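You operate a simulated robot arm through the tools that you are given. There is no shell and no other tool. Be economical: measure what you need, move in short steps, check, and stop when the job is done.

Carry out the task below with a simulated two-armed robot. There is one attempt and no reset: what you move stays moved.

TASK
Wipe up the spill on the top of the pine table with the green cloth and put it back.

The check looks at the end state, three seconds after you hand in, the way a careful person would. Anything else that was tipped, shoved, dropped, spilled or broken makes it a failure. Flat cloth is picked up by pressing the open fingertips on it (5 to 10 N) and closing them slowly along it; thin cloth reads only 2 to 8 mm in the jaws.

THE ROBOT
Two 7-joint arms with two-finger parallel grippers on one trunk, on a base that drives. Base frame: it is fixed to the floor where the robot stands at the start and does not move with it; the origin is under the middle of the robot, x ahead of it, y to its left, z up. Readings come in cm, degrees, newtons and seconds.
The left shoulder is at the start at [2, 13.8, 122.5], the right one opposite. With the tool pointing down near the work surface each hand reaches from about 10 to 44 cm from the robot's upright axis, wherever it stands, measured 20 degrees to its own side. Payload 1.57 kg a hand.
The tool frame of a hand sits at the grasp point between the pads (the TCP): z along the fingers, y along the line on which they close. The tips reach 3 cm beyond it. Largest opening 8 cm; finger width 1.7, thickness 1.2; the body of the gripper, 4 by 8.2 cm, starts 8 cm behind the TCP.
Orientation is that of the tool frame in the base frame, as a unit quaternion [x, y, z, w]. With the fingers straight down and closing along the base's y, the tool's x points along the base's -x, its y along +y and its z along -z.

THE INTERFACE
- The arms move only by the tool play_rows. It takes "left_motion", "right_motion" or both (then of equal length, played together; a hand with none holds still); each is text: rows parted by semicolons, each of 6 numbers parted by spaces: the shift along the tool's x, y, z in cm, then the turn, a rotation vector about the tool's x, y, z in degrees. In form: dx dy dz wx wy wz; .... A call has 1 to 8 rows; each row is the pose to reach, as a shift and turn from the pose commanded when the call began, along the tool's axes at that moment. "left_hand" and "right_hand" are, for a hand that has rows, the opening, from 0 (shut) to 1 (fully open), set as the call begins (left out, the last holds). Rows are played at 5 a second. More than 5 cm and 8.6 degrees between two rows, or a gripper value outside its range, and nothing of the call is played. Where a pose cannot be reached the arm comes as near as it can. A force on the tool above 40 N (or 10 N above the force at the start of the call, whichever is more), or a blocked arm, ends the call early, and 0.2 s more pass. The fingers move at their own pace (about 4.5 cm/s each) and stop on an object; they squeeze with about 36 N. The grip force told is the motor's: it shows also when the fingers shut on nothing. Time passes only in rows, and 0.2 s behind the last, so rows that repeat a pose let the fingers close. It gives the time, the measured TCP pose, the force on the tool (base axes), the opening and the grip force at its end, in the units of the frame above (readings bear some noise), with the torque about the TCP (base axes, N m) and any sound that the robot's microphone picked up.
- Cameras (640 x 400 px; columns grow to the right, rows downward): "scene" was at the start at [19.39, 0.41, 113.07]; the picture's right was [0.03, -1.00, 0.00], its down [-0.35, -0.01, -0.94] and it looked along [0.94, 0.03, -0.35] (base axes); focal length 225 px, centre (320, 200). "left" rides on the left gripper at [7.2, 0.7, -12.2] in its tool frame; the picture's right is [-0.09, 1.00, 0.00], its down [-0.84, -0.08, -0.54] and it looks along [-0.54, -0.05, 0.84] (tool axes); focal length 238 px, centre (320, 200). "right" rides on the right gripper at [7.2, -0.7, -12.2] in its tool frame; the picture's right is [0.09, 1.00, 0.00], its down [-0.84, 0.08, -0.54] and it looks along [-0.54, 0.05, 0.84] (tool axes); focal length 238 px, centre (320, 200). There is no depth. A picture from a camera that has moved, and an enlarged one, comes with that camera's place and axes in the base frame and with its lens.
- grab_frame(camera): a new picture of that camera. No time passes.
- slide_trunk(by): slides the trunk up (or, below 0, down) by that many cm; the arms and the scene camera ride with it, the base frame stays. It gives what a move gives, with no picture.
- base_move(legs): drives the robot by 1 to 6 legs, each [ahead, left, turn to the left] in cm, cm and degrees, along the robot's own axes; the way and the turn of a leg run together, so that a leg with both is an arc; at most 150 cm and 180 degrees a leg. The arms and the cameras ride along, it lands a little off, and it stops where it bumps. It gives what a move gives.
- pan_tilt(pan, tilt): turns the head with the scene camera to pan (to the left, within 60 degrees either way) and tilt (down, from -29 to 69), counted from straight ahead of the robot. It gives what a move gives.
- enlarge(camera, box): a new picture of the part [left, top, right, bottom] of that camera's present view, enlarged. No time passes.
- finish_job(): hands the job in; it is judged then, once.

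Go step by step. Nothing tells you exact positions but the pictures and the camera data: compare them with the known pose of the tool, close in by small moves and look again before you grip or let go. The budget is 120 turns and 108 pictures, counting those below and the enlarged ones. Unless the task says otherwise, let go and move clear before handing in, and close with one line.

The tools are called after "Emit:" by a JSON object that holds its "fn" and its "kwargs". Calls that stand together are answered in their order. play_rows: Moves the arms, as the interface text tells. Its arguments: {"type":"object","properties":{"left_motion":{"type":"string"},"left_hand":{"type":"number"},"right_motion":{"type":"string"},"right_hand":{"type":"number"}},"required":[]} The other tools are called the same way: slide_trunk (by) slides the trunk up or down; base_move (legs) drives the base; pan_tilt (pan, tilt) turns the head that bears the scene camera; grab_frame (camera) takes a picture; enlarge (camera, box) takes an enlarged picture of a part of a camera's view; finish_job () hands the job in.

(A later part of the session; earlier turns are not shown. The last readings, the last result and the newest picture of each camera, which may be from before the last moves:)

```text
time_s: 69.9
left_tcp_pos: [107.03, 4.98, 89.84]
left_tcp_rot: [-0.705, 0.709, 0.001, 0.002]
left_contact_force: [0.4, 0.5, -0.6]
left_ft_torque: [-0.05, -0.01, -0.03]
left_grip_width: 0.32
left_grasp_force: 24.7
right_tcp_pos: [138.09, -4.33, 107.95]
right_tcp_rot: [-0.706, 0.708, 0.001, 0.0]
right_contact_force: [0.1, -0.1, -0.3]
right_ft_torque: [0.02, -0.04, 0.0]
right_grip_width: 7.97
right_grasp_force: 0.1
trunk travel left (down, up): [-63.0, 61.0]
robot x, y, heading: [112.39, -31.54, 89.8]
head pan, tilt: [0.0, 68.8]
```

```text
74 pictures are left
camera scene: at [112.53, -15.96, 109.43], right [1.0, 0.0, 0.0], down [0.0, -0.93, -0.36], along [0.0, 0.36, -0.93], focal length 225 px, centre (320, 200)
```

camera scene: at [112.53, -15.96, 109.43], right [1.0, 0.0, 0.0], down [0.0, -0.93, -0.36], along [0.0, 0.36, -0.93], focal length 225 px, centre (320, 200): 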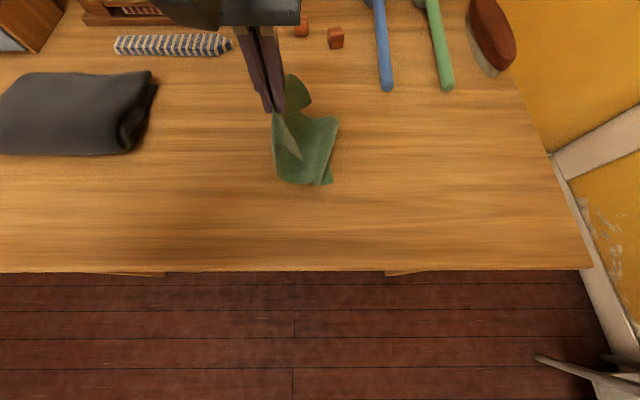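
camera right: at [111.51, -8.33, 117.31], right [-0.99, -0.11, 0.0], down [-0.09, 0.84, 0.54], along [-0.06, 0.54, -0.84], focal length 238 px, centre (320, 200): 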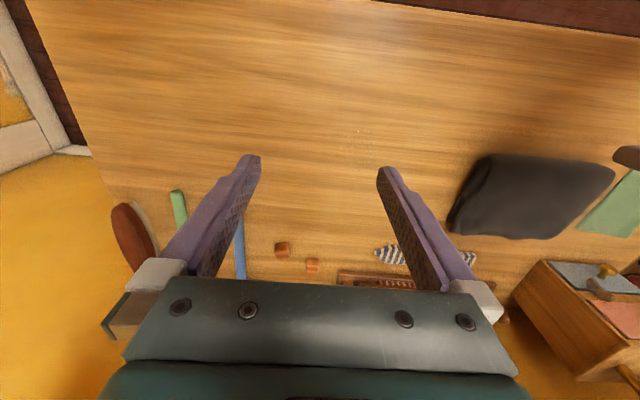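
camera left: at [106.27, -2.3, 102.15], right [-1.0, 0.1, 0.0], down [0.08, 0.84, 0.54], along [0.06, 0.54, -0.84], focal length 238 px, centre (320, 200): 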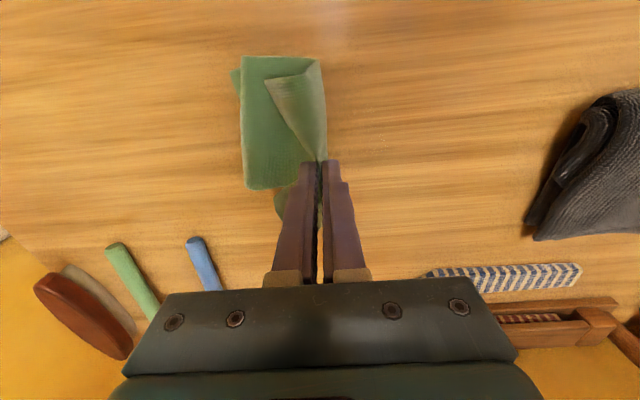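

Next I'll lower onto the table just right of the puddle and find light contact.

Emit:
{"fn": "play_rows", "kwargs": {"left_motion": "0 0 3 0 0 0; 0 -0.5 5.5 0 0 0; 0 -0.5 7.2 0 0 0; 0 -0.5 8 0 0 0; 0 -0.5 8.3 0 0 0; 0 -0.5 8.5 0 0 0"}}

```text
time_s: 71.3
left_tcp_pos: [107.57, 4.79, 81.5]
left_tcp_rot: [-0.705, 0.709, -0.001, 0.003]
left_contact_force: [-1.2, -3.3, 11.8]
left_ft_torque: [-0.06, 0.09, 0.02]
left_grip_width: 0.29
left_grasp_force: 24.7
right_tcp_pos: [138.18, -4.15, 108.0]
right_tcp_rot: [-0.706, 0.708, 0.0, 0.001]
right_contact_force: [-0.4, -0.7, -0.1]
right_ft_torque: [0.02, 0.01, 0.0]
right_grip_width: 7.99
right_grasp_force: 0.0
trunk travel left (down, up): [-63.0, 61.0]
robot x, y, heading: [112.02, -31.55, 89.8]
head pan, tilt: [0.0, 68.8]
```

Emit:
{"fn": "play_rows", "kwargs": {"left_motion": "0 2.5 0 0 0 0; 0 5 0 0 0 0; 0 7.5 0 0 0 0; 0 9.5 0 0 0 0; -1.5 9.5 0 0 0 0; -1.5 7 0 0 0 0; -1.5 4.5 0 0 0 0; -1.5 1.5 0 0 0 0"}}

Emit:
{"fn": "grab_frame", "kwargs": {"camera": "left"}}

Emit:
{"fn": "grab_frame", "kwargs": {"camera": "scene"}}

```text
time_s: 73.1
left_tcp_pos: [106.02, 6.53, 81.38]
left_tcp_rot: [-0.705, 0.709, 0.001, 0.002]
left_contact_force: [-4.8, 0.6, 13.0]
left_ft_torque: [0.02, 0.19, 0.0]
left_grip_width: 0.29
left_grasp_force: 24.5
right_tcp_pos: [138.01, -4.13, 107.99]
right_tcp_rot: [-0.706, 0.708, -0.001, 0.0]
right_contact_force: [0.6, -0.1, -0.2]
right_ft_torque: [0.02, -0.04, -0.01]
right_grip_width: 8.0
right_grasp_force: 0.1
trunk travel left (down, up): [-63.0, 61.0]
robot x, y, heading: [112.24, -31.5, 89.9]
head pan, tilt: [0.0, 68.8]
```

```text
73 pictures are left
camera left: at [105.28, -0.66, 93.69], right [-1.0, 0.1, 0.0], down [0.08, 0.83, 0.55], along [0.05, 0.54, -0.84], focal length 238 px, centre (320, 200)
```

left: 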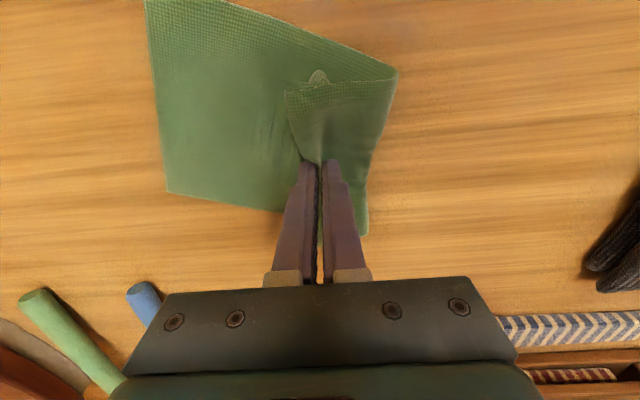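

```text
72 pictures are left
camera scene: at [112.44, -15.86, 109.44], right [1.0, 0.0, 0.0], down [0.0, -0.93, -0.36], along [0.0, 0.36, -0.93], focal length 225 px, centre (320, 200)
```

scene: 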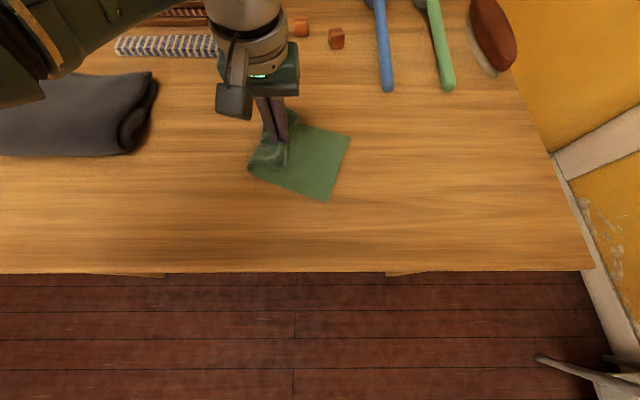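

The cloth is lying nicely over the table. I'll continue zig-zag strokes over the upper and lower rows of the puddle.

Emit:
{"fn": "play_rows", "kwargs": {"left_motion": "-2 -1.5 0 0 0 0; -2 2 0 0 0 0; -2 5 0 0 0 0; -2 8.5 0 0 0 0; -4 8.5 0 0 0 0; -4 5 0 0 0 0; -4 2 0 0 0 0; -4 -1.5 0 0 0 0"}}

Emit:
{"fn": "play_rows", "kwargs": {"left_motion": "4 0 0 0 0 0; 7.5 0 0 0 0 0; 7.5 3 0 0 0 0; 7.5 6.5 0 0 0 0; 7.5 10 0 0 0 0; 9.5 10 0 0 0 0; 9.5 6 0 0 0 0; 9.5 2 0 0 0 0"}}

Emit:
{"fn": "grab_frame", "kwargs": {"camera": "left"}}

```text
time_s: 74.9
left_tcp_pos: [106.17, 8.79, 82.42]
left_tcp_rot: [-0.705, 0.709, 0.0, 0.002]
left_contact_force: [0.7, 0.5, 0.1]
left_ft_torque: [-0.02, 0.0, -0.02]
left_grip_width: 0.3
left_grasp_force: 24.3
left hand out of reach, approached as far as the arm can: row 1, 5, 6, 7, 8
right_tcp_pos: [138.14, -4.2, 108.05]
right_tcp_rot: [-0.706, 0.709, 0.0, 0.0]
right_contact_force: [-0.6, -0.2, 0.2]
right_ft_torque: [0.01, 0.0, -0.01]
right_grip_width: 8.01
right_grasp_force: 0.1
trunk travel left (down, up): [-63.0, 61.0]
robot x, y, heading: [112.28, -31.55, 89.9]
head pan, tilt: [0.0, 68.8]
```

```text
time_s: 75.3
left_tcp_pos: [106.8, 7.93, 81.49]
left_tcp_rot: [-0.704, 0.71, 0.006, 0.003]
left_contact_force: [-2.6, -2.1, 15.0]
left_ft_torque: [-0.04, 0.25, -0.01]
left_grip_width: 0.32
left_grasp_force: 24.4
left hand out of reach, approached as far as the arm can: row 1, 2
right_tcp_pos: [138.07, -4.18, 108.17]
right_tcp_rot: [-0.706, 0.708, 0.001, 0.0]
right_contact_force: [1.1, 1.3, -0.1]
right_ft_torque: [0.02, -0.02, -0.02]
right_grip_width: 7.98
right_grasp_force: 0.0
trunk travel left (down, up): [-63.0, 61.0]
robot x, y, heading: [112.43, -31.63, 89.9]
head pan, tilt: [0.0, 68.8]
stopped in row 2 (left hand): the force on the tool passed its limit at 57 N (the readings are from after the stop); the commanded pose is now the measured one
```

```text
71 pictures are left
camera left: at [106.15, 0.58, 93.64], right [-0.99, 0.1, 0.01], down [0.09, 0.83, 0.55], along [0.05, 0.55, -0.83], focal length 238 px, centre (320, 200)
```

left: 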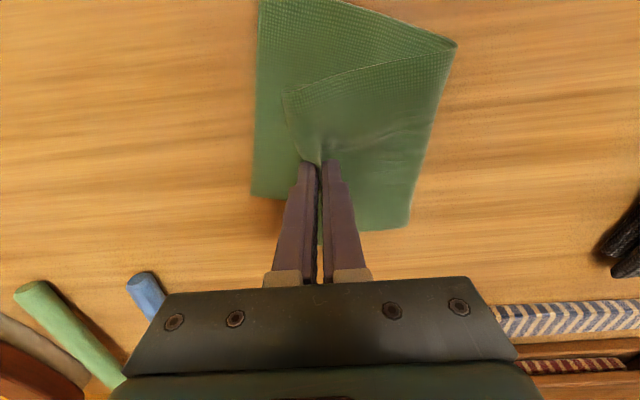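

Emit:
{"fn": "play_rows", "kwargs": {"left_motion": "2.5 0 0 0 0 0; 5 0 0 0 0 0; 5.2 3 0 0 0 0; 5.2 6.5 0 0 0 0; 5.2 9.5 0 0 0 0; 7 9.5 0 0 0 0; 7 6 0 0 0 0; 7 1 0 0 0 0"}}

Emit:
{"fn": "grab_frame", "kwargs": {"camera": "left"}}

Emit:
{"fn": "grab_frame", "kwargs": {"camera": "scene"}}

```text
time_s: 75.7
left_tcp_pos: [106.89, 8.05, 81.44]
left_tcp_rot: [-0.704, 0.71, 0.011, 0.004]
left_contact_force: [-3.6, -4.0, 23.2]
left_ft_torque: [-0.08, 0.3, 0.0]
left_grip_width: 0.3
left_grasp_force: 24.6
left hand out of reach, approached as far as the arm can: row 1
right_tcp_pos: [137.99, -4.24, 108.13]
right_tcp_rot: [-0.706, 0.708, 0.0, 0.0]
right_contact_force: [0.8, -0.2, 0.4]
right_ft_torque: [-0.01, -0.03, -0.02]
right_grip_width: 8.02
right_grasp_force: 0.1
trunk travel left (down, up): [-63.0, 61.0]
robot x, y, heading: [112.37, -31.65, 89.6]
head pan, tilt: [0.0, 68.8]
stopped in row 1 (left hand): the force on the tool passed its limit at 56 N (the readings are from after the stop); the commanded pose is now the measured one
```

```text
70 pictures are left
camera left: at [106.25, 0.55, 93.56], right [-0.99, 0.1, 0.01], down [0.09, 0.82, 0.56], along [0.05, 0.56, -0.83], focal length 238 px, centre (320, 200)
```

left: 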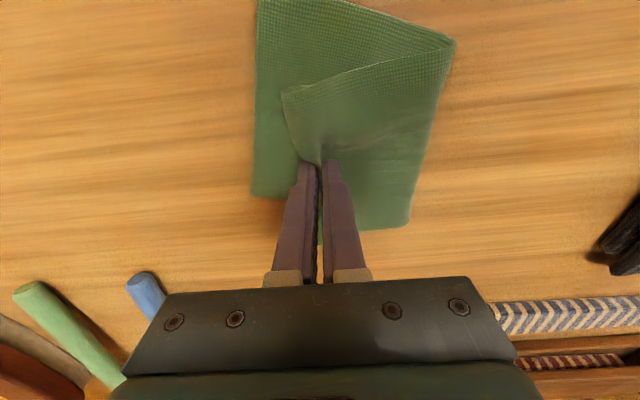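

```text
69 pictures are left
camera scene: at [112.43, -15.91, 109.46], right [1.0, 0.0, 0.0], down [0.0, -0.93, -0.36], along [0.0, 0.36, -0.93], focal length 225 px, centre (320, 200)
```

scene: 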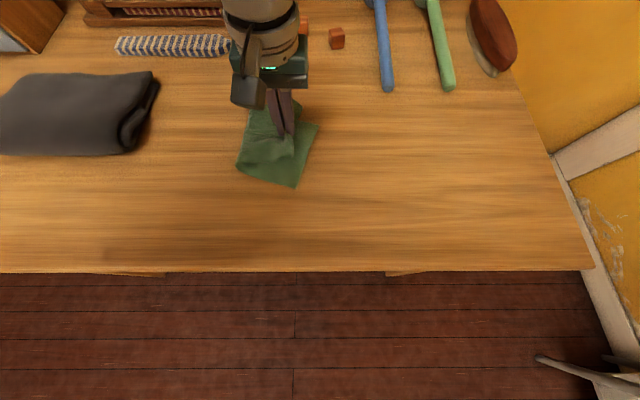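

The arm is near its reach limit on the far side; I'll lift slightly, move the base 4.5 cm closer, and continue.

Emit:
{"fn": "play_rows", "kwargs": {"left_motion": "0 0 -0.5 0 0 0; 0 0 -1.5 0 0 0"}}

Emit:
{"fn": "base_move", "kwargs": {"legs": [[4.5, 0, 0]]}}

```text
time_s: 76.2
left_tcp_pos: [107.31, 8.3, 82.37]
left_tcp_rot: [-0.704, 0.71, 0.008, 0.002]
left_contact_force: [-0.5, -0.2, -0.1]
left_ft_torque: [0.0, -0.02, -0.02]
left_grip_width: 0.29
left_grasp_force: 24.5
left hand out of reach, approached as far as the arm can: row 2
right_tcp_pos: [138.18, -4.37, 108.01]
right_tcp_rot: [-0.706, 0.708, 0.0, 0.0]
right_contact_force: [0.6, 0.1, 0.8]
right_ft_torque: [0.01, 0.01, 0.01]
right_grip_width: 7.98
right_grasp_force: 0.0
trunk travel left (down, up): [-63.0, 61.0]
robot x, y, heading: [112.29, -31.71, 89.6]
head pan, tilt: [0.0, 68.8]
```

```text
time_s: 77.2
left_tcp_pos: [107.3, 12.6, 82.43]
left_tcp_rot: [-0.703, 0.711, 0.009, 0.002]
left_contact_force: [0.5, -0.5, -0.2]
left_ft_torque: [0.01, 0.0, -0.01]
left_grip_width: 0.28
left_grasp_force: 24.0
right_tcp_pos: [138.09, 0.08, 108.05]
right_tcp_rot: [-0.707, 0.708, 0.0, 0.001]
right_contact_force: [-1.4, 0.2, -0.2]
right_ft_torque: [0.01, 0.0, 0.01]
right_grip_width: 8.01
right_grasp_force: 0.0
trunk travel left (down, up): [-63.0, 61.0]
robot x, y, heading: [112.53, -27.27, 90.0]
head pan, tilt: [0.0, 68.8]
```

Emit:
{"fn": "play_rows", "kwargs": {"left_motion": "2 0 0 0 0 0; 2.5 0 0 0 0 0; 2.5 0 0 0 0 0"}}

Emit:
{"fn": "play_rows", "kwargs": {"left_motion": "0 0 0.4 0 0 0; 0 0 0.6 0 0 0; 0 0 0.8 0 0 0; 0 0 0.9 0 0 0; 0 0 0.9 0 0 0"}}

```text
time_s: 78.0
left_tcp_pos: [107.79, 11.92, 81.48]
left_tcp_rot: [-0.704, 0.711, 0.009, 0.003]
left_contact_force: [-0.1, 0.9, 3.5]
left_ft_torque: [0.0, 0.06, 0.0]
left_grip_width: 0.28
left_grasp_force: 24.0
left hand out of reach, approached as far as the arm can: row 1, 2, 3
right_tcp_pos: [138.15, 0.16, 107.93]
right_tcp_rot: [-0.707, 0.708, 0.0, 0.0]
right_contact_force: [0.6, 0.7, -0.8]
right_ft_torque: [0.02, -0.01, -0.03]
right_grip_width: 8.0
right_grasp_force: 0.0
trunk travel left (down, up): [-63.0, 61.0]
robot x, y, heading: [112.34, -27.66, 89.9]
head pan, tilt: [0.0, 68.8]
```

```text
time_s: 78.5
left_tcp_pos: [107.95, 12.08, 81.35]
left_tcp_rot: [-0.703, 0.711, 0.01, 0.005]
left_contact_force: [-1.5, -4.8, 19.5]
left_ft_torque: [-0.21, 0.2, -0.01]
left_grip_width: 0.31
left_grasp_force: 25.0
right_tcp_pos: [138.12, 0.21, 108.07]
right_tcp_rot: [-0.707, 0.708, 0.0, 0.0]
right_contact_force: [-0.3, -0.1, 0.2]
right_ft_torque: [-0.01, 0.04, -0.02]
right_grip_width: 7.99
right_grasp_force: 0.0
trunk travel left (down, up): [-63.0, 61.0]
robot x, y, heading: [112.22, -27.08, 89.5]
head pan, tilt: [0.0, 68.8]
stopped in row 2 (left hand): the force on the tool passed its limit at 44 N (the readings are from after the stop); the commanded pose is now the measured one
```

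Emit:
{"fn": "play_rows", "kwargs": {"left_motion": "0 1.5 -0.6 0 0 0; 0 4 -0.6 0 0 0; 1 6 -0.6 0 0 0; 2 6 -0.6 0 0 0; 2 6 -0.6 0 0 0"}}

Emit:
{"fn": "grab_frame", "kwargs": {"camera": "left"}}

Emit:
{"fn": "grab_frame", "kwargs": {"camera": "scene"}}

```text
time_s: 79.2
left_tcp_pos: [104.02, 13.74, 81.36]
left_tcp_rot: [-0.703, 0.711, 0.011, 0.011]
left_contact_force: [1.9, -1.2, 15.1]
left_ft_torque: [-0.1, 0.07, 0.02]
left_grip_width: 0.35
left_grasp_force: 24.5
left hand out of reach, approached as far as the arm can: row 1, 2, 3
right_tcp_pos: [138.21, 0.2, 108.01]
right_tcp_rot: [-0.706, 0.708, 0.0, 0.001]
right_contact_force: [-0.2, 0.7, -0.7]
right_ft_torque: [0.0, 0.05, 0.0]
right_grip_width: 8.01
right_grasp_force: 0.0
trunk travel left (down, up): [-63.0, 61.0]
robot x, y, heading: [112.25, -27.48, 89.8]
head pan, tilt: [0.0, 68.8]
stopped in row 3 (left hand): the force on the tool passed its limit at 48 N (the readings are from after the stop); the commanded pose is now the measured one
```

```text
68 pictures are left
camera left: at [103.28, 6.16, 93.44], right [-0.99, 0.1, 0.0], down [0.08, 0.82, 0.57], along [0.06, 0.56, -0.82], focal length 238 px, centre (320, 200)
```

left: 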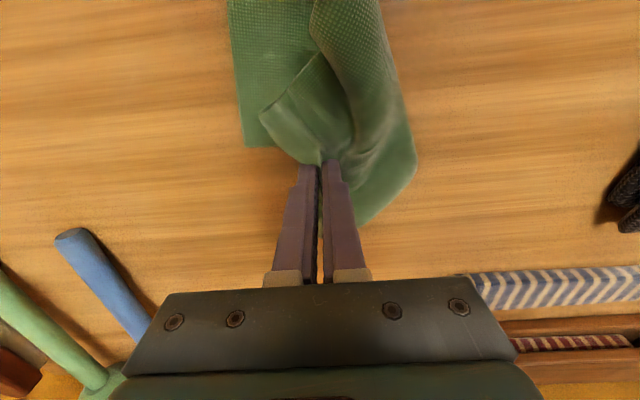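

```text
67 pictures are left
camera scene: at [112.57, -11.47, 109.44], right [1.0, 0.0, 0.0], down [0.0, -0.93, -0.36], along [0.0, 0.36, -0.93], focal length 225 px, centre (320, 200)
```

scene: 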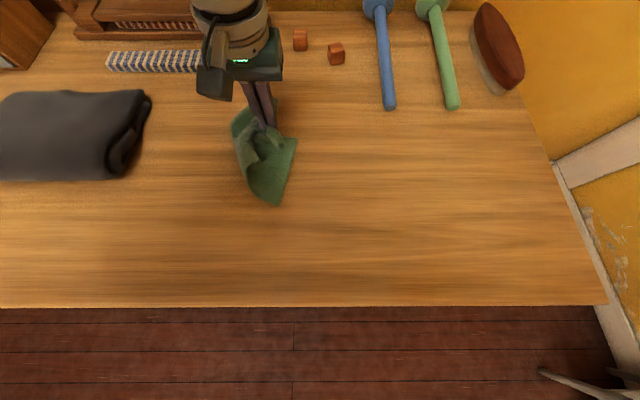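

The arm is fully stretched here. I'll unload, pull the hand back and up, and lower the trunk for better reach.

Emit:
{"fn": "slide_trunk", "kwargs": {"by": 1.5}}

Emit:
{"fn": "play_rows", "kwargs": {"left_motion": "2 0 0 0 0 0; 5 0 -1 0 0 0; 6 0 -3 0 0 0; 6 0 -6 0 0 0; 6 0 -8 0 0 0; 6 0 -8 0 0 0"}}

```text
time_s: 79.8
left_tcp_pos: [103.91, 13.3, 82.64]
left_tcp_rot: [-0.704, 0.71, 0.008, 0.009]
left_contact_force: [-0.4, -0.5, -0.6]
left_ft_torque: [0.0, 0.03, -0.01]
left_grip_width: 0.29
left_grasp_force: 24.4
right_tcp_pos: [138.12, 0.11, 109.52]
right_tcp_rot: [-0.706, 0.708, 0.0, 0.001]
right_contact_force: [0.2, -0.2, 0.0]
right_ft_torque: [0.01, 0.01, -0.02]
right_grip_width: 7.99
right_grasp_force: 0.1
trunk travel left (down, up): [-64.5, 59.5]
robot x, y, heading: [112.11, -27.09, 89.6]
head pan, tilt: [0.0, 68.8]
```

```text
time_s: 81.2
left_tcp_pos: [106.59, 14.95, 87.02]
left_tcp_rot: [-0.703, 0.711, 0.007, 0.008]
left_contact_force: [0.5, -0.2, -1.0]
left_ft_torque: [0.01, 0.01, 0.0]
left_grip_width: 0.3
left_grasp_force: 23.6
left hand out of reach, approached as far as the arm can: row 1, 2, 3, 4, 5, 6
right_tcp_pos: [138.05, 0.12, 109.56]
right_tcp_rot: [-0.707, 0.707, -0.001, 0.0]
right_contact_force: [0.3, -0.7, -0.4]
right_ft_torque: [0.0, -0.04, 0.03]
right_grip_width: 7.99
right_grasp_force: 0.0
trunk travel left (down, up): [-64.5, 59.5]
robot x, y, heading: [112.01, -27.1, 89.9]
head pan, tilt: [0.0, 68.8]
```

Emit:
{"fn": "play_rows", "kwargs": {"left_motion": "0 2 -2 0 0 0; 0 5 -4 0 0 0; 0 8 -6 0 0 0; 0 11 -6 0 0 0; 0 11 -6 0 0 0"}}

Emit:
{"fn": "pan_tilt", "kwargs": {"pan": 20, "tilt": 35}}

Emit:
{"fn": "grab_frame", "kwargs": {"camera": "scene"}}

```text
time_s: 82.5
left_tcp_pos: [95.82, 18.89, 91.73]
left_tcp_rot: [-0.703, 0.711, 0.008, 0.008]
left_contact_force: [0.4, -0.3, 0.0]
left_ft_torque: [-0.01, 0.01, -0.06]
left_grip_width: 0.32
left_grasp_force: 24.5
left hand out of reach, approached as far as the arm can: row 1, 2, 3, 4, 5
right_tcp_pos: [138.13, 0.16, 109.52]
right_tcp_rot: [-0.707, 0.707, 0.001, 0.0]
right_contact_force: [-0.3, -0.6, 0.5]
right_ft_torque: [0.01, -0.03, 0.03]
right_grip_width: 7.99
right_grasp_force: 0.0
trunk travel left (down, up): [-64.5, 59.5]
robot x, y, heading: [112.43, -27.42, 90.0]
head pan, tilt: [0.0, 68.8]
```

```text
time_s: 83.4
left_tcp_pos: [95.87, 18.95, 91.66]
left_tcp_rot: [-0.704, 0.71, 0.007, 0.008]
left_contact_force: [0.2, -0.2, -0.3]
left_ft_torque: [0.0, 0.02, -0.03]
left_grip_width: 0.29
left_grasp_force: 24.0
right_tcp_pos: [138.06, 0.27, 109.52]
right_tcp_rot: [-0.707, 0.708, 0.0, 0.0]
right_contact_force: [-0.2, 0.0, 0.6]
right_ft_torque: [0.0, 0.02, -0.04]
right_grip_width: 8.01
right_grasp_force: 0.1
trunk travel left (down, up): [-64.5, 59.5]
robot x, y, heading: [112.42, -27.13, 90.2]
head pan, tilt: [20.0, 35.0]
```

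```text
66 pictures are left
camera scene: at [109.57, -8.85, 115.29], right [0.94, 0.34, 0.0], down [0.19, -0.54, -0.82], along [-0.28, 0.77, -0.57], focal length 225 px, centre (320, 200)
```

scene: 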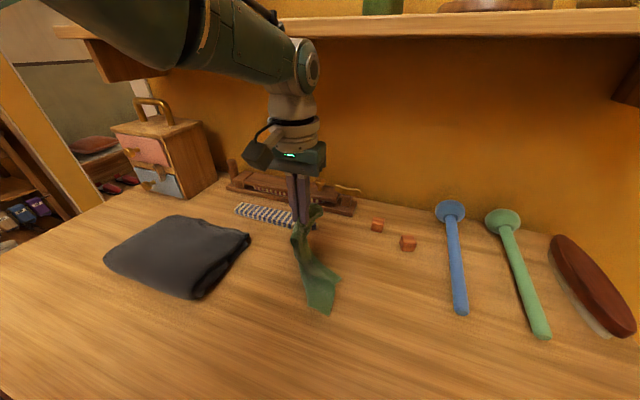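

The arm has straightened out (a singular pose), so radial pulls don't take. I'll tilt the wrist to break the elbow loose while pulling back.

Emit:
{"fn": "play_rows", "kwargs": {"left_motion": "0 0 0 0 -8 0; 0 0 0 0 -16 0; 0 0 0 0 -24 0; 0 0 0 0 -24 0; 0 0 0 0 -24 0"}}

```text
time_s: 84.6
left_tcp_pos: [96.39, 25.7, 89.05]
left_tcp_rot: [-0.687, 0.693, 0.155, 0.157]
left_contact_force: [0.4, 0.2, -0.5]
left_ft_torque: [-0.03, -0.03, -0.01]
left_grip_width: 0.31
left_grasp_force: 24.3
left hand out of reach, approached as far as the arm can: row 1, 2, 3, 4, 5
right_tcp_pos: [138.15, 0.16, 109.54]
right_tcp_rot: [-0.707, 0.708, 0.001, 0.0]
right_contact_force: [0.5, 0.1, -0.2]
right_ft_torque: [-0.01, -0.01, 0.01]
right_grip_width: 7.99
right_grasp_force: 0.1
trunk travel left (down, up): [-64.5, 59.5]
robot x, y, heading: [112.26, -27.17, 89.6]
head pan, tilt: [20.0, 35.0]
```

Still straight. I'll back the base away so the arm has free room, then sort the elbow out there.

Emit:
{"fn": "base_move", "kwargs": {"legs": [[-38, 0, 0]]}}

Emit:
{"fn": "play_rows", "kwargs": {"left_motion": "0 0 0 0 8 0; 0 0 0 0 16 0; 0 0 0 0 24 0; 0 0 0 0 24 0"}}

Emit:
{"fn": "pan_tilt", "kwargs": {"pan": 0, "tilt": 45}}

Emit:
{"fn": "grab_frame", "kwargs": {"camera": "scene"}}

```text
time_s: 87.0
left_tcp_pos: [96.19, -12.33, 89.1]
left_tcp_rot: [-0.687, 0.693, 0.155, 0.155]
left_contact_force: [0.4, -0.2, 0.2]
left_ft_torque: [-0.04, -0.02, -0.01]
left_grip_width: 0.29
left_grasp_force: 24.7
right_tcp_pos: [137.97, -38.01, 109.52]
right_tcp_rot: [-0.707, 0.708, -0.001, 0.0]
right_contact_force: [0.4, -0.1, 0.4]
right_ft_torque: [-0.01, 0.04, 0.0]
right_grip_width: 7.96
right_grasp_force: 0.0
trunk travel left (down, up): [-64.5, 59.5]
robot x, y, heading: [112.35, -65.24, 89.9]
head pan, tilt: [20.0, 35.0]
```

```text
time_s: 88.0
left_tcp_pos: [95.09, -18.94, 91.34]
left_tcp_rot: [-0.703, 0.711, 0.008, 0.009]
left_contact_force: [-0.7, -0.1, -0.2]
left_ft_torque: [-0.02, 0.03, -0.02]
left_grip_width: 0.32
left_grasp_force: 24.4
left hand out of reach, approached as far as the arm can: row 1, 2, 3, 4
right_tcp_pos: [138.02, -37.88, 109.59]
right_tcp_rot: [-0.706, 0.708, 0.0, 0.001]
right_contact_force: [-0.6, 0.4, 0.7]
right_ft_torque: [-0.01, -0.02, 0.0]
right_grip_width: 7.98
right_grasp_force: 0.0
trunk travel left (down, up): [-64.5, 59.5]
robot x, y, heading: [112.2, -65.64, 89.9]
head pan, tilt: [20.0, 35.0]
```

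```text
time_s: 88.9
left_tcp_pos: [95.12, -18.88, 91.23]
left_tcp_rot: [-0.703, 0.711, 0.008, 0.009]
left_contact_force: [0.1, -0.2, -0.6]
left_ft_torque: [0.0, 0.0, -0.01]
left_grip_width: 0.31
left_grasp_force: 23.8
right_tcp_pos: [138.08, -37.87, 109.56]
right_tcp_rot: [-0.706, 0.708, 0.0, 0.001]
right_contact_force: [0.0, 0.4, -0.1]
right_ft_torque: [-0.01, 0.01, 0.0]
right_grip_width: 8.01
right_grasp_force: 0.2
trunk travel left (down, up): [-64.5, 59.5]
robot x, y, heading: [112.13, -65.62, 90.0]
head pan, tilt: [0.0, 45.0]
```

```text
65 pictures are left
camera scene: at [112.42, -47.08, 113.82], right [1.0, 0.0, 0.0], down [0.0, -0.71, -0.71], along [0.0, 0.71, -0.71], focal length 225 px, centre (320, 200)
```

scene: 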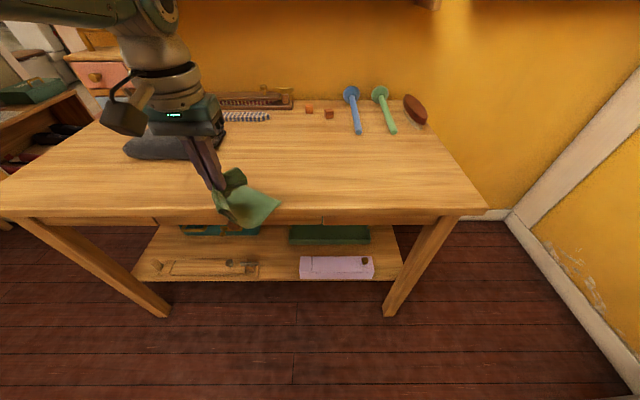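

Emit:
{"fn": "play_rows", "kwargs": {"left_motion": "-5 0 0 0 0 0; -10 0 0 0 0 0; -14 0 0 0 0 0; -16 0 0 0 0 0; -12 0 0 0 0 0; -8 0 0 0 0 0; -4 0 0 0 0 0; 0 0 0 0 0 0"}}

Emit:
{"fn": "enlarge", "kwargs": {"camera": "scene", "box": [220, 120, 380, 220]}}

```text
time_s: 90.7
left_tcp_pos: [95.21, -19.02, 91.41]
left_tcp_rot: [-0.703, 0.711, 0.009, 0.009]
left_contact_force: [-0.2, -0.7, 0.3]
left_ft_torque: [-0.02, -0.02, -0.03]
left_grip_width: 0.27
left_grasp_force: 24.7
left hand out of reach, approached as far as the arm can: row 1, 2, 3, 4, 5, 6, 7
right_tcp_pos: [138.0, -37.96, 109.58]
right_tcp_rot: [-0.706, 0.708, 0.0, 0.0]
right_contact_force: [-1.3, 0.5, 1.2]
right_ft_torque: [0.01, -0.02, 0.01]
right_grip_width: 8.03
right_grasp_force: 0.1
trunk travel left (down, up): [-64.5, 59.5]
robot x, y, heading: [112.49, -65.16, 89.9]
head pan, tilt: [0.0, 45.0]
```

```text
4.00 times, centred on (300, 170) of scene
camera zoom: at [112.43, -47.09, 113.82], right [1.0, 0.0, 0.0], down [0.0, -0.71, -0.71], along [0.0, 0.71, -0.71], focal length 899 px, centre (400, 320)
```

zoom: 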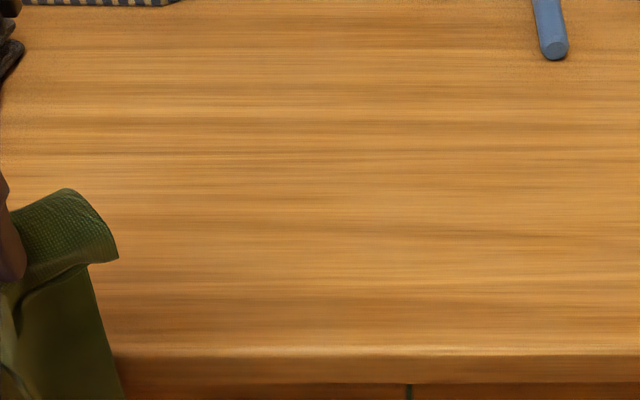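

The puddle is no longer visible in this view. I'll pull the hand inward now and check the arm responds.

Emit:
{"fn": "play_rows", "kwargs": {"left_motion": "2 0 0 0 0 0; 4 0 0 0 0 0; 6 -1 -1 0 0 0; 8 -3 -3 0 0 0; 10 -5 -5 0 0 0; 10 -5 -5 0 0 0"}}

```text
time_s: 92.1
left_tcp_pos: [100.25, -29.05, 95.92]
left_tcp_rot: [-0.703, 0.711, 0.009, 0.008]
left_contact_force: [-0.4, -0.1, -1.0]
left_ft_torque: [0.0, -0.02, -0.05]
left_grip_width: 0.29
left_grasp_force: 24.3
right_tcp_pos: [137.97, -38.04, 109.52]
right_tcp_rot: [-0.707, 0.707, 0.0, 0.0]
right_contact_force: [0.4, -0.8, -0.1]
right_ft_torque: [0.03, 0.02, 0.0]
right_grip_width: 7.99
right_grasp_force: 0.1
trunk travel left (down, up): [-64.5, 59.5]
robot x, y, heading: [112.14, -65.26, 90.0]
head pan, tilt: [0.0, 45.0]
```

The arm is free again. I'll raise the trunk, drive in and inspect the puddle area closely.

Emit:
{"fn": "slide_trunk", "kwargs": {"by": 14}}

Emit:
{"fn": "play_rows", "kwargs": {"left_motion": "3 3 0 0 0 0; 5 6 0 0 0 0; 7 9 0 0 0 0; 7 12 0 0 0 0; 7 12 0 0 0 0"}}

Emit:
{"fn": "base_move", "kwargs": {"legs": [[26, 0, 0]]}}

Emit:
{"fn": "pan_tilt", "kwargs": {"pan": 0, "tilt": 60}}

Emit:
{"fn": "grab_frame", "kwargs": {"camera": "scene"}}

Emit:
{"fn": "grab_frame", "kwargs": {"camera": "left"}}

```text
time_s: 93.8
left_tcp_pos: [100.31, -29.15, 109.98]
left_tcp_rot: [-0.703, 0.711, 0.009, 0.009]
left_contact_force: [-0.4, -0.2, -0.2]
left_ft_torque: [0.05, -0.01, -0.01]
left_grip_width: 0.3
left_grasp_force: 24.4
right_tcp_pos: [137.92, -37.98, 123.55]
right_tcp_rot: [-0.706, 0.708, 0.0, 0.001]
right_contact_force: [-1.0, 0.2, -0.1]
right_ft_torque: [0.0, 0.05, 0.0]
right_grip_width: 8.0
right_grasp_force: 0.1
trunk travel left (down, up): [-78.5, 45.5]
robot x, y, heading: [112.17, -65.22, 89.8]
head pan, tilt: [0.0, 45.0]
```

```text
time_s: 95.0
left_tcp_pos: [88.05, -35.87, 109.77]
left_tcp_rot: [-0.703, 0.711, 0.008, 0.008]
left_contact_force: [0.4, -0.3, 0.2]
left_ft_torque: [-0.01, 0.03, 0.01]
left_grip_width: 0.32
left_grasp_force: 24.3
right_tcp_pos: [138.06, -37.93, 123.52]
right_tcp_rot: [-0.707, 0.708, -0.001, 0.0]
right_contact_force: [-0.2, -0.4, 1.4]
right_ft_torque: [0.0, 0.01, 0.01]
right_grip_width: 7.97
right_grasp_force: 0.0
trunk travel left (down, up): [-78.5, 45.5]
robot x, y, heading: [112.37, -65.62, 89.9]
head pan, tilt: [0.0, 45.0]
```

```text
time_s: 96.8
left_tcp_pos: [88.18, -10.1, 109.8]
left_tcp_rot: [-0.704, 0.71, 0.008, 0.008]
left_contact_force: [0.5, 0.4, 0.7]
left_ft_torque: [0.0, -0.02, -0.03]
left_grip_width: 0.28
left_grasp_force: 24.3
right_tcp_pos: [138.03, -11.93, 123.6]
right_tcp_rot: [-0.705, 0.709, -0.001, 0.0]
right_contact_force: [0.4, 0.5, -0.5]
right_ft_torque: [0.01, 0.03, 0.0]
right_grip_width: 7.99
right_grasp_force: 0.1
trunk travel left (down, up): [-78.5, 45.5]
robot x, y, heading: [112.04, -39.13, 89.9]
head pan, tilt: [0.0, 45.0]
```

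```text
time_s: 97.6
left_tcp_pos: [88.2, -10.05, 109.89]
left_tcp_rot: [-0.703, 0.711, 0.008, 0.008]
left_contact_force: [-0.7, 0.1, 0.4]
left_ft_torque: [-0.03, 0.0, -0.01]
left_grip_width: 0.29
left_grasp_force: 23.7
right_tcp_pos: [138.16, -12.01, 123.44]
right_tcp_rot: [-0.706, 0.708, -0.001, 0.001]
right_contact_force: [-0.4, 0.5, 0.4]
right_ft_torque: [0.0, 0.05, 0.01]
right_grip_width: 8.01
right_grasp_force: 0.0
trunk travel left (down, up): [-78.5, 45.5]
robot x, y, heading: [112.55, -39.34, 89.5]
head pan, tilt: [0.0, 60.0]
```

```text
63 pictures are left
camera scene: at [112.53, -22.6, 125.88], right [1.0, 0.0, 0.0], down [0.0, -0.87, -0.5], along [0.0, 0.5, -0.87], focal length 225 px, centre (320, 200)
```

scene: 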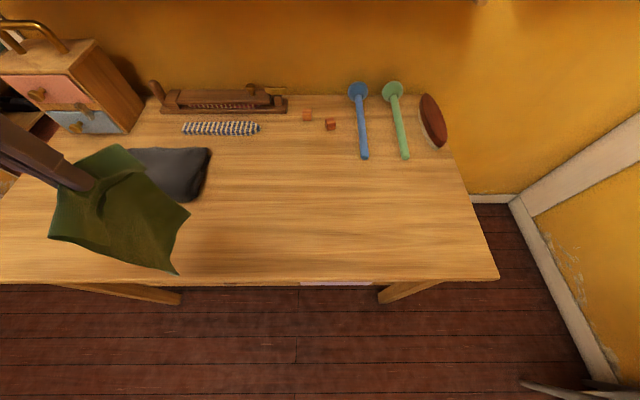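

```text
62 pictures are left
camera left: at [87.48, -17.52, 121.88], right [-0.99, 0.1, 0.0], down [0.09, 0.82, 0.56], along [0.06, 0.56, -0.83], focal length 238 px, centre (320, 200)
```

left: 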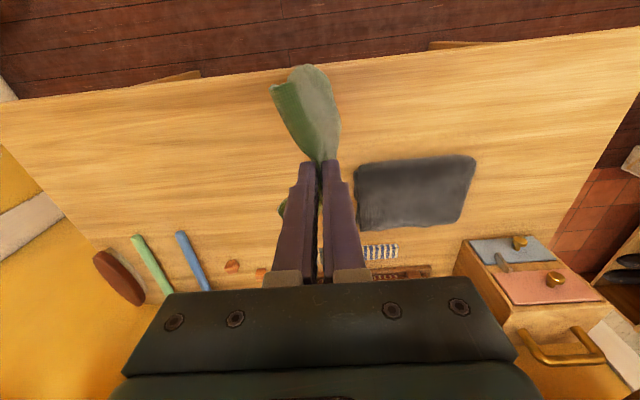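

Emit:
{"fn": "enlarge", "kwargs": {"camera": "scene", "box": [225, 155, 345, 235]}}

Emit:
{"fn": "enlarge", "kwargs": {"camera": "left", "box": [130, 90, 290, 190]}}

```text
5.00 times, centred on (285, 195) of scene
camera zoom: at [112.53, -22.6, 125.88], right [1.0, 0.0, 0.0], down [0.0, -0.87, -0.5], along [0.0, 0.5, -0.87], focal length 1124 px, centre (495, 225)
```

zoom: 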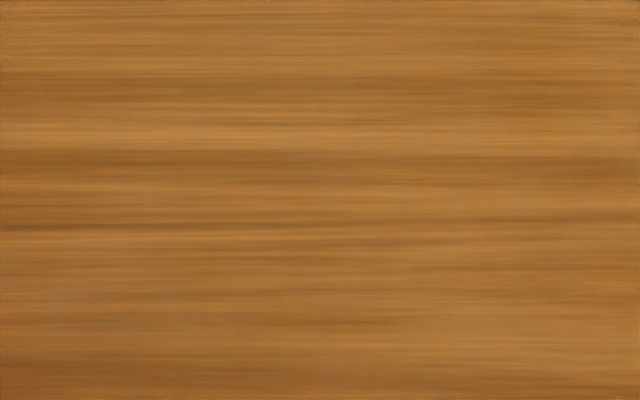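

```text
4.00 times, centred on (210, 140) of left
camera zoom: at [87.48, -17.52, 121.88], right [-0.99, 0.1, 0.0], down [0.09, 0.82, 0.56], along [0.06, 0.56, -0.83], focal length 953 px, centre (760, 440)
```

zoom: 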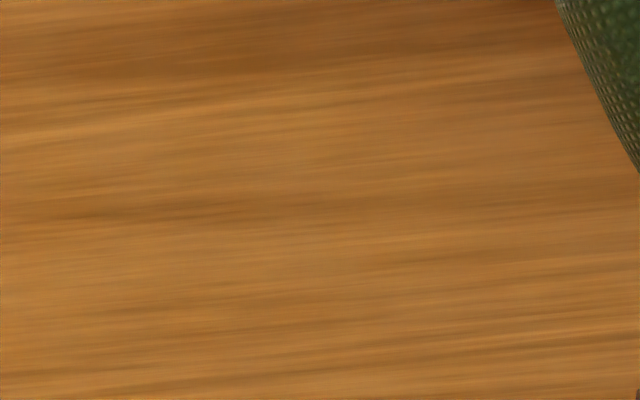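

The table is clean where the puddle was. Now I'll carry the cloth back to the table end.

Emit:
{"fn": "base_move", "kwargs": {"legs": [[-27, 0, 0], [0, 102, 0], [0, 0, -89.7], [0, 53, 0]]}}

Emit:
{"fn": "grab_frame", "kwargs": {"camera": "scene"}}

Emit:
{"fn": "grab_frame", "kwargs": {"camera": "left"}}

```text
time_s: 110.9
left_tcp_pos: [39.52, 11.29, 109.77]
left_tcp_rot: [0.004, 1.0, 0.0, 0.011]
left_contact_force: [-0.6, 0.0, -0.2]
left_ft_torque: [0.05, 0.01, 0.0]
left_grip_width: 0.28
left_grasp_force: 24.2
right_tcp_pos: [37.72, -38.59, 123.54]
right_tcp_rot: [-0.001, 1.0, -0.001, -0.001]
right_contact_force: [0.1, -0.5, 0.3]
right_ft_torque: [0.0, -0.03, -0.02]
right_grip_width: 7.97
right_grasp_force: 0.1
trunk travel left (down, up): [-78.5, 45.5]
robot x, y, heading: [10.27, -12.8, -0.2]
head pan, tilt: [0.0, 60.0]
```

```text
59 pictures are left
camera scene: at [27.0, -12.81, 125.87], right [0.0, -1.0, 0.0], down [-0.87, 0.0, -0.5], along [0.5, 0.0, -0.87], focal length 225 px, centre (320, 200)
```

scene: 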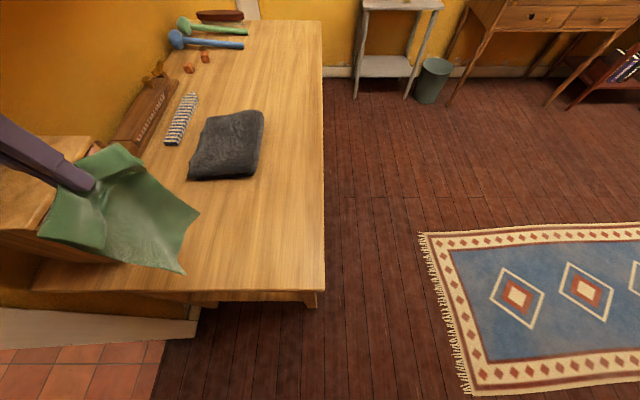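

```text
58 pictures are left
camera left: at [32.07, 12.03, 121.88], right [0.1, 0.99, 0.0], down [0.82, -0.08, 0.56], along [0.56, -0.05, -0.83], focal length 238 px, centre (320, 200)
```

left: 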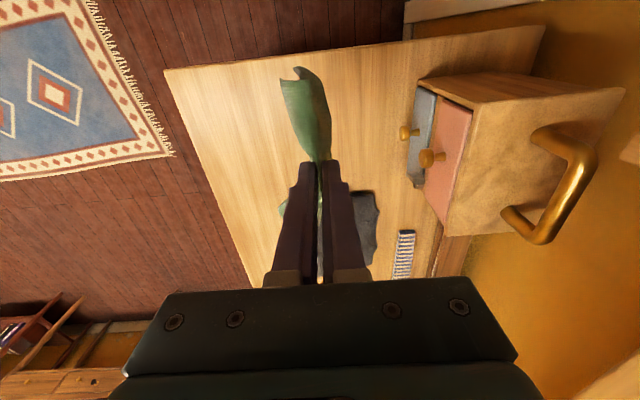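

The cloth hangs well. I'll shift the base left 5 cm and move the hand over the cloth's original far end (y ≈ 18), then lower until the tail touches.

Emit:
{"fn": "base_move", "kwargs": {"legs": [[0, 4.5, 0]]}}

Emit:
{"fn": "play_rows", "kwargs": {"left_motion": "-2 0 0 0 0 0; -4 0 0 0 0 0; -6 1 0 0 0 0; -8 2 0 0 0 0; -8 2 0 0 0 0"}}

Emit:
{"fn": "grab_frame", "kwargs": {"camera": "scene"}}

Emit:
{"fn": "grab_frame", "kwargs": {"camera": "left"}}

```text
time_s: 111.8
left_tcp_pos: [39.55, 15.67, 109.82]
left_tcp_rot: [0.004, 1.0, 0.0, 0.011]
left_contact_force: [-0.2, -0.3, 0.1]
left_ft_torque: [0.0, -0.01, 0.0]
left_grip_width: 0.3
left_grasp_force: 24.4
right_tcp_pos: [37.72, -34.23, 123.5]
right_tcp_rot: [0.001, 1.0, 0.0, -0.001]
right_contact_force: [0.7, 0.1, -0.3]
right_ft_torque: [-0.02, 0.0, -0.03]
right_grip_width: 7.99
right_grasp_force: 0.2
trunk travel left (down, up): [-78.5, 45.5]
robot x, y, heading: [10.33, -8.32, -0.1]
head pan, tilt: [0.0, 60.0]
```

```text
time_s: 113.0
left_tcp_pos: [47.57, 17.75, 109.88]
left_tcp_rot: [0.004, 1.0, 0.001, 0.011]
left_contact_force: [0.2, -0.3, -0.8]
left_ft_torque: [0.01, -0.01, 0.05]
left_grip_width: 0.31
left_grasp_force: 24.1
right_tcp_pos: [37.7, -34.14, 123.55]
right_tcp_rot: [0.0, 1.0, -0.001, 0.0]
right_contact_force: [-0.3, -0.7, 0.0]
right_ft_torque: [0.0, -0.06, 0.01]
right_grip_width: 7.97
right_grasp_force: 0.1
trunk travel left (down, up): [-78.5, 45.5]
robot x, y, heading: [10.2, -8.43, -0.3]
head pan, tilt: [0.0, 60.0]
```

```text
57 pictures are left
camera scene: at [27.01, -8.38, 125.87], right [0.0, -1.0, 0.0], down [-0.87, 0.0, -0.5], along [0.5, 0.0, -0.87], focal length 225 px, centre (320, 200)
```

scene: 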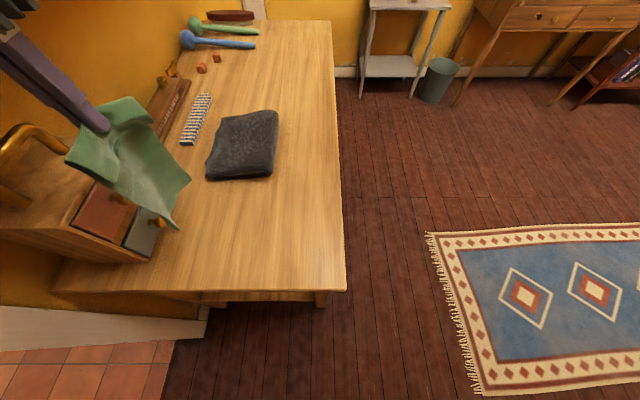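

```text
56 pictures are left
camera left: at [40.11, 18.44, 122.08], right [0.1, 0.99, 0.0], down [0.82, -0.08, 0.56], along [0.56, -0.05, -0.83], focal length 238 px, centre (320, 200)
```

left: 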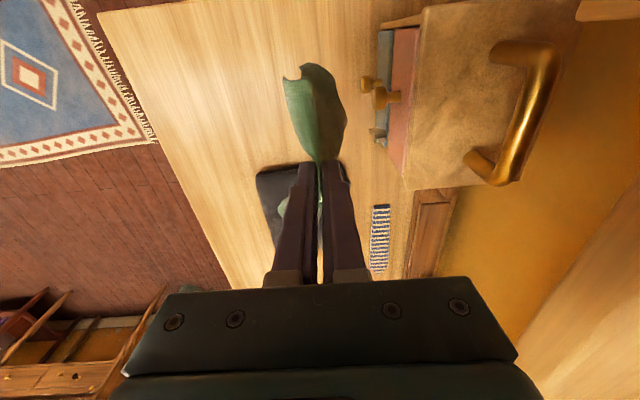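

The cloth clears the drawer knobs. I'll lower until the tail touches and then lay it down toward −y in an arc.

Emit:
{"fn": "slide_trunk", "kwargs": {"by": -8}}

Emit:
{"fn": "grab_frame", "kwargs": {"camera": "scene"}}

Emit:
{"fn": "grab_frame", "kwargs": {"camera": "left"}}

```text
time_s: 114.1
left_tcp_pos: [47.6, 17.75, 102.0]
left_tcp_rot: [0.004, 1.0, 0.0, 0.011]
left_contact_force: [-0.9, 0.3, -0.1]
left_ft_torque: [-0.01, 0.04, 0.03]
left_grip_width: 0.29
left_grasp_force: 23.7
right_tcp_pos: [37.71, -34.01, 115.55]
right_tcp_rot: [0.0, 1.0, -0.001, 0.0]
right_contact_force: [0.1, 0.1, 0.8]
right_ft_torque: [0.02, 0.01, 0.0]
right_grip_width: 8.02
right_grasp_force: 0.1
trunk travel left (down, up): [-70.5, 53.5]
robot x, y, heading: [10.27, -8.84, -0.1]
head pan, tilt: [0.0, 60.0]
```

```text
55 pictures are left
camera scene: at [27.01, -8.38, 117.87], right [0.0, -1.0, 0.0], down [-0.87, 0.0, -0.5], along [0.5, 0.0, -0.87], focal length 225 px, centre (320, 200)
```

scene: 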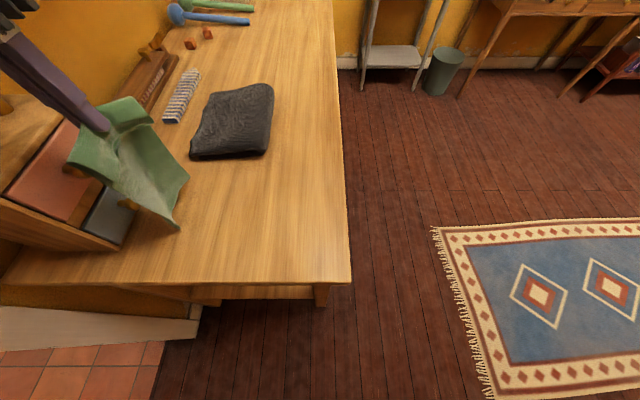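

```text
54 pictures are left
camera left: at [40.08, 18.43, 114.07], right [0.1, 0.99, 0.0], down [0.82, -0.08, 0.56], along [0.56, -0.05, -0.83], focal length 238 px, centre (320, 200)
```

left: 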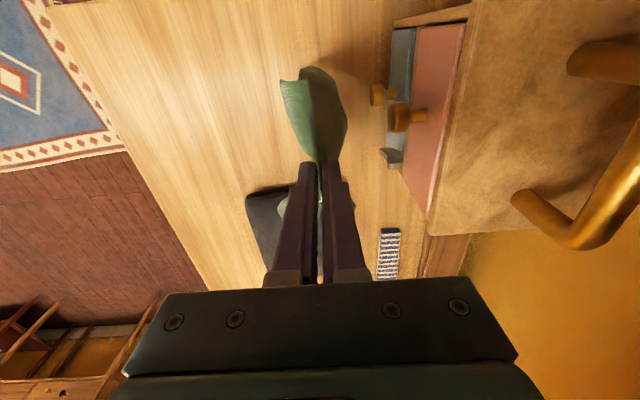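

Emit:
{"fn": "slide_trunk", "kwargs": {"by": -2}}

Emit:
{"fn": "play_rows", "kwargs": {"left_motion": "0 -1.5 0 0 0 0; 0 -3 0 0 0 0; 0 -4.5 0 0 0 0; 0 -6 0 0 0 0"}}

Emit:
{"fn": "slide_trunk", "kwargs": {"by": -3.5}}

Emit:
{"fn": "play_rows", "kwargs": {"left_motion": "0 -1.5 0 0 0 0; 0 -3 0 0 0 0; 0 -4.5 0 0 0 0"}}

Emit:
{"fn": "grab_frame", "kwargs": {"camera": "left"}}

Emit:
{"fn": "grab_frame", "kwargs": {"camera": "scene"}}

```text
time_s: 114.8
left_tcp_pos: [47.56, 17.86, 99.9]
left_tcp_rot: [0.005, 1.0, 0.0, 0.011]
left_contact_force: [-0.3, -0.3, 0.0]
left_ft_torque: [0.0, -0.02, 0.0]
left_grip_width: 0.29
left_grasp_force: 24.0
right_tcp_pos: [37.7, -34.29, 113.48]
right_tcp_rot: [-0.001, 1.0, -0.001, 0.0]
right_contact_force: [-0.1, 0.3, 0.2]
right_ft_torque: [0.02, 0.0, 0.02]
right_grip_width: 8.01
right_grasp_force: 0.0
trunk travel left (down, up): [-68.5, 55.5]
robot x, y, heading: [9.83, -8.08, -0.1]
head pan, tilt: [0.0, 60.0]
```

```text
time_s: 115.8
left_tcp_pos: [47.48, 11.66, 99.9]
left_tcp_rot: [0.003, 1.0, 0.0, 0.011]
left_contact_force: [-0.1, 0.8, -0.2]
left_ft_torque: [0.01, 0.04, 0.03]
left_grip_width: 0.3
left_grasp_force: 23.7
right_tcp_pos: [37.7, -34.21, 113.41]
right_tcp_rot: [-0.001, 1.0, -0.001, 0.0]
right_contact_force: [0.2, 0.5, -0.1]
right_ft_torque: [0.0, -0.02, 0.01]
right_grip_width: 7.99
right_grasp_force: 0.1
trunk travel left (down, up): [-68.5, 55.5]
robot x, y, heading: [10.28, -8.63, -0.3]
head pan, tilt: [0.0, 60.0]
```

```text
time_s: 116.6
left_tcp_pos: [47.46, 11.73, 96.45]
left_tcp_rot: [0.005, 1.0, 0.0, 0.011]
left_contact_force: [-0.1, 0.2, 0.0]
left_ft_torque: [0.0, 0.03, 0.02]
left_grip_width: 0.27
left_grasp_force: 24.3
right_tcp_pos: [37.7, -34.08, 110.02]
right_tcp_rot: [0.0, 1.0, -0.001, 0.0]
right_contact_force: [-0.2, 0.7, 0.1]
right_ft_torque: [-0.02, 0.0, -0.02]
right_grip_width: 8.01
right_grasp_force: 0.0
trunk travel left (down, up): [-65.0, 59.0]
robot x, y, heading: [9.89, -8.64, -0.4]
head pan, tilt: [0.0, 60.0]
```

```text
time_s: 117.4
left_tcp_pos: [47.53, 7.19, 96.28]
left_tcp_rot: [0.004, 1.0, 0.0, 0.011]
left_contact_force: [0.7, -0.5, 0.2]
left_ft_torque: [-0.03, -0.01, 0.02]
left_grip_width: 0.27
left_grasp_force: 24.4
right_tcp_pos: [37.65, -34.03, 110.05]
right_tcp_rot: [0.0, 1.0, -0.001, 0.0]
right_contact_force: [-0.3, 0.9, 0.2]
right_ft_torque: [0.03, 0.0, 0.01]
right_grip_width: 8.01
right_grasp_force: 0.1
trunk travel left (down, up): [-65.0, 59.0]
robot x, y, heading: [10.27, -8.72, -0.1]
head pan, tilt: [0.0, 60.0]
```

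```text
53 pictures are left
camera left: at [39.97, 7.87, 108.55], right [0.1, 1.0, 0.0], down [0.82, -0.08, 0.56], along [0.56, -0.05, -0.83], focal length 238 px, centre (320, 200)
```

left: 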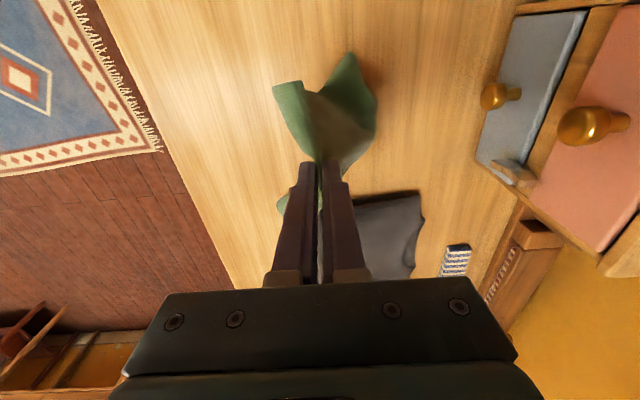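

```text
52 pictures are left
camera scene: at [27.01, -8.38, 112.37], right [0.0, -1.0, 0.0], down [-0.87, 0.0, -0.5], along [0.5, 0.0, -0.87], focal length 225 px, centre (320, 200)
```

scene: 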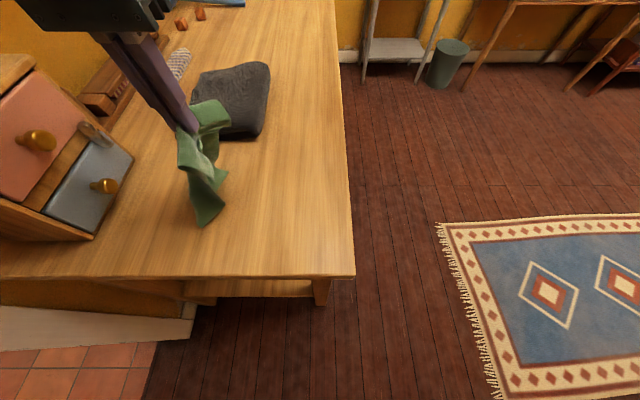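

The tail slid along instead of staying put. I'll go back toward the far end and lower more before moving across, so more of the cloth rests on the table.

Emit:
{"fn": "play_rows", "kwargs": {"left_motion": "0 0 -3 0 0 0; 0 3 -4 0 0 0; 0 6 -4 0 0 0; 0 9 -4 0 0 0; 0 11 -3 0 0 0; 0 11 0 0 0 0"}}

Emit:
{"fn": "slide_trunk", "kwargs": {"by": -4}}

Emit:
{"fn": "play_rows", "kwargs": {"left_motion": "0 -1.5 1 0 0 0; 0 -3 2 0 0 0; 0 -4.5 3 0 0 0"}}

Emit:
{"fn": "grab_frame", "kwargs": {"camera": "left"}}

Emit:
{"fn": "grab_frame", "kwargs": {"camera": "scene"}}

```text
time_s: 118.8
left_tcp_pos: [47.55, 18.34, 96.4]
left_tcp_rot: [0.004, 1.0, 0.0, 0.012]
left_contact_force: [-0.5, 0.1, 0.3]
left_ft_torque: [-0.03, -0.03, 0.05]
left_grip_width: 0.28
left_grasp_force: 24.7
right_tcp_pos: [37.62, -34.22, 110.02]
right_tcp_rot: [0.0, 1.0, -0.001, 0.0]
right_contact_force: [-0.5, -0.3, -0.1]
right_ft_torque: [0.0, 0.01, 0.01]
right_grip_width: 7.98
right_grasp_force: 0.1
trunk travel left (down, up): [-65.0, 59.0]
robot x, y, heading: [10.16, -8.24, -0.2]
head pan, tilt: [0.0, 60.0]
```

```text
time_s: 119.6
left_tcp_pos: [47.58, 18.16, 92.32]
left_tcp_rot: [0.004, 1.0, 0.0, 0.011]
left_contact_force: [0.5, -0.4, -0.8]
left_ft_torque: [0.01, -0.01, 0.01]
left_grip_width: 0.3
left_grasp_force: 24.1
right_tcp_pos: [37.69, -34.24, 106.04]
right_tcp_rot: [0.0, 1.0, -0.001, 0.001]
right_contact_force: [-0.5, 0.0, 0.2]
right_ft_torque: [-0.02, -0.01, -0.01]
right_grip_width: 8.03
right_grasp_force: 0.1
trunk travel left (down, up): [-61.0, 63.0]
robot x, y, heading: [10.3, -8.21, -0.4]
head pan, tilt: [0.0, 60.0]
```

```text
time_s: 120.4
left_tcp_pos: [47.58, 13.65, 89.42]
left_tcp_rot: [0.004, 1.0, 0.0, 0.013]
left_contact_force: [-0.8, 0.0, -0.6]
left_ft_torque: [0.0, -0.02, 0.02]
left_grip_width: 0.31
left_grasp_force: 24.2
right_tcp_pos: [37.7, -34.17, 105.98]
right_tcp_rot: [0.0, 1.0, -0.001, 0.001]
right_contact_force: [-0.5, 0.1, -0.8]
right_ft_torque: [-0.02, 0.0, 0.01]
right_grip_width: 8.0
right_grasp_force: 0.1
trunk travel left (down, up): [-61.0, 63.0]
robot x, y, heading: [9.96, -8.86, 0.0]
head pan, tilt: [0.0, 60.0]
```

```text
51 pictures are left
camera left: at [40.13, 14.39, 101.5], right [0.1, 0.99, 0.0], down [0.82, -0.08, 0.56], along [0.56, -0.05, -0.83], focal length 238 px, centre (320, 200)
```

left: 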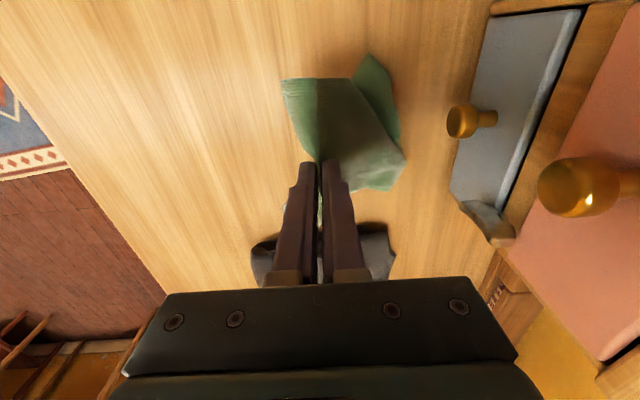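

```text
50 pictures are left
camera scene: at [27.01, -8.39, 108.37], right [0.0, -1.0, 0.0], down [-0.87, 0.0, -0.5], along [0.5, 0.0, -0.87], focal length 225 px, centre (320, 200)
```

scene: 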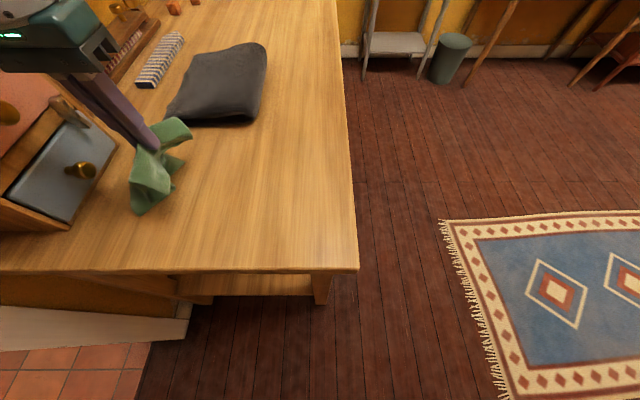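

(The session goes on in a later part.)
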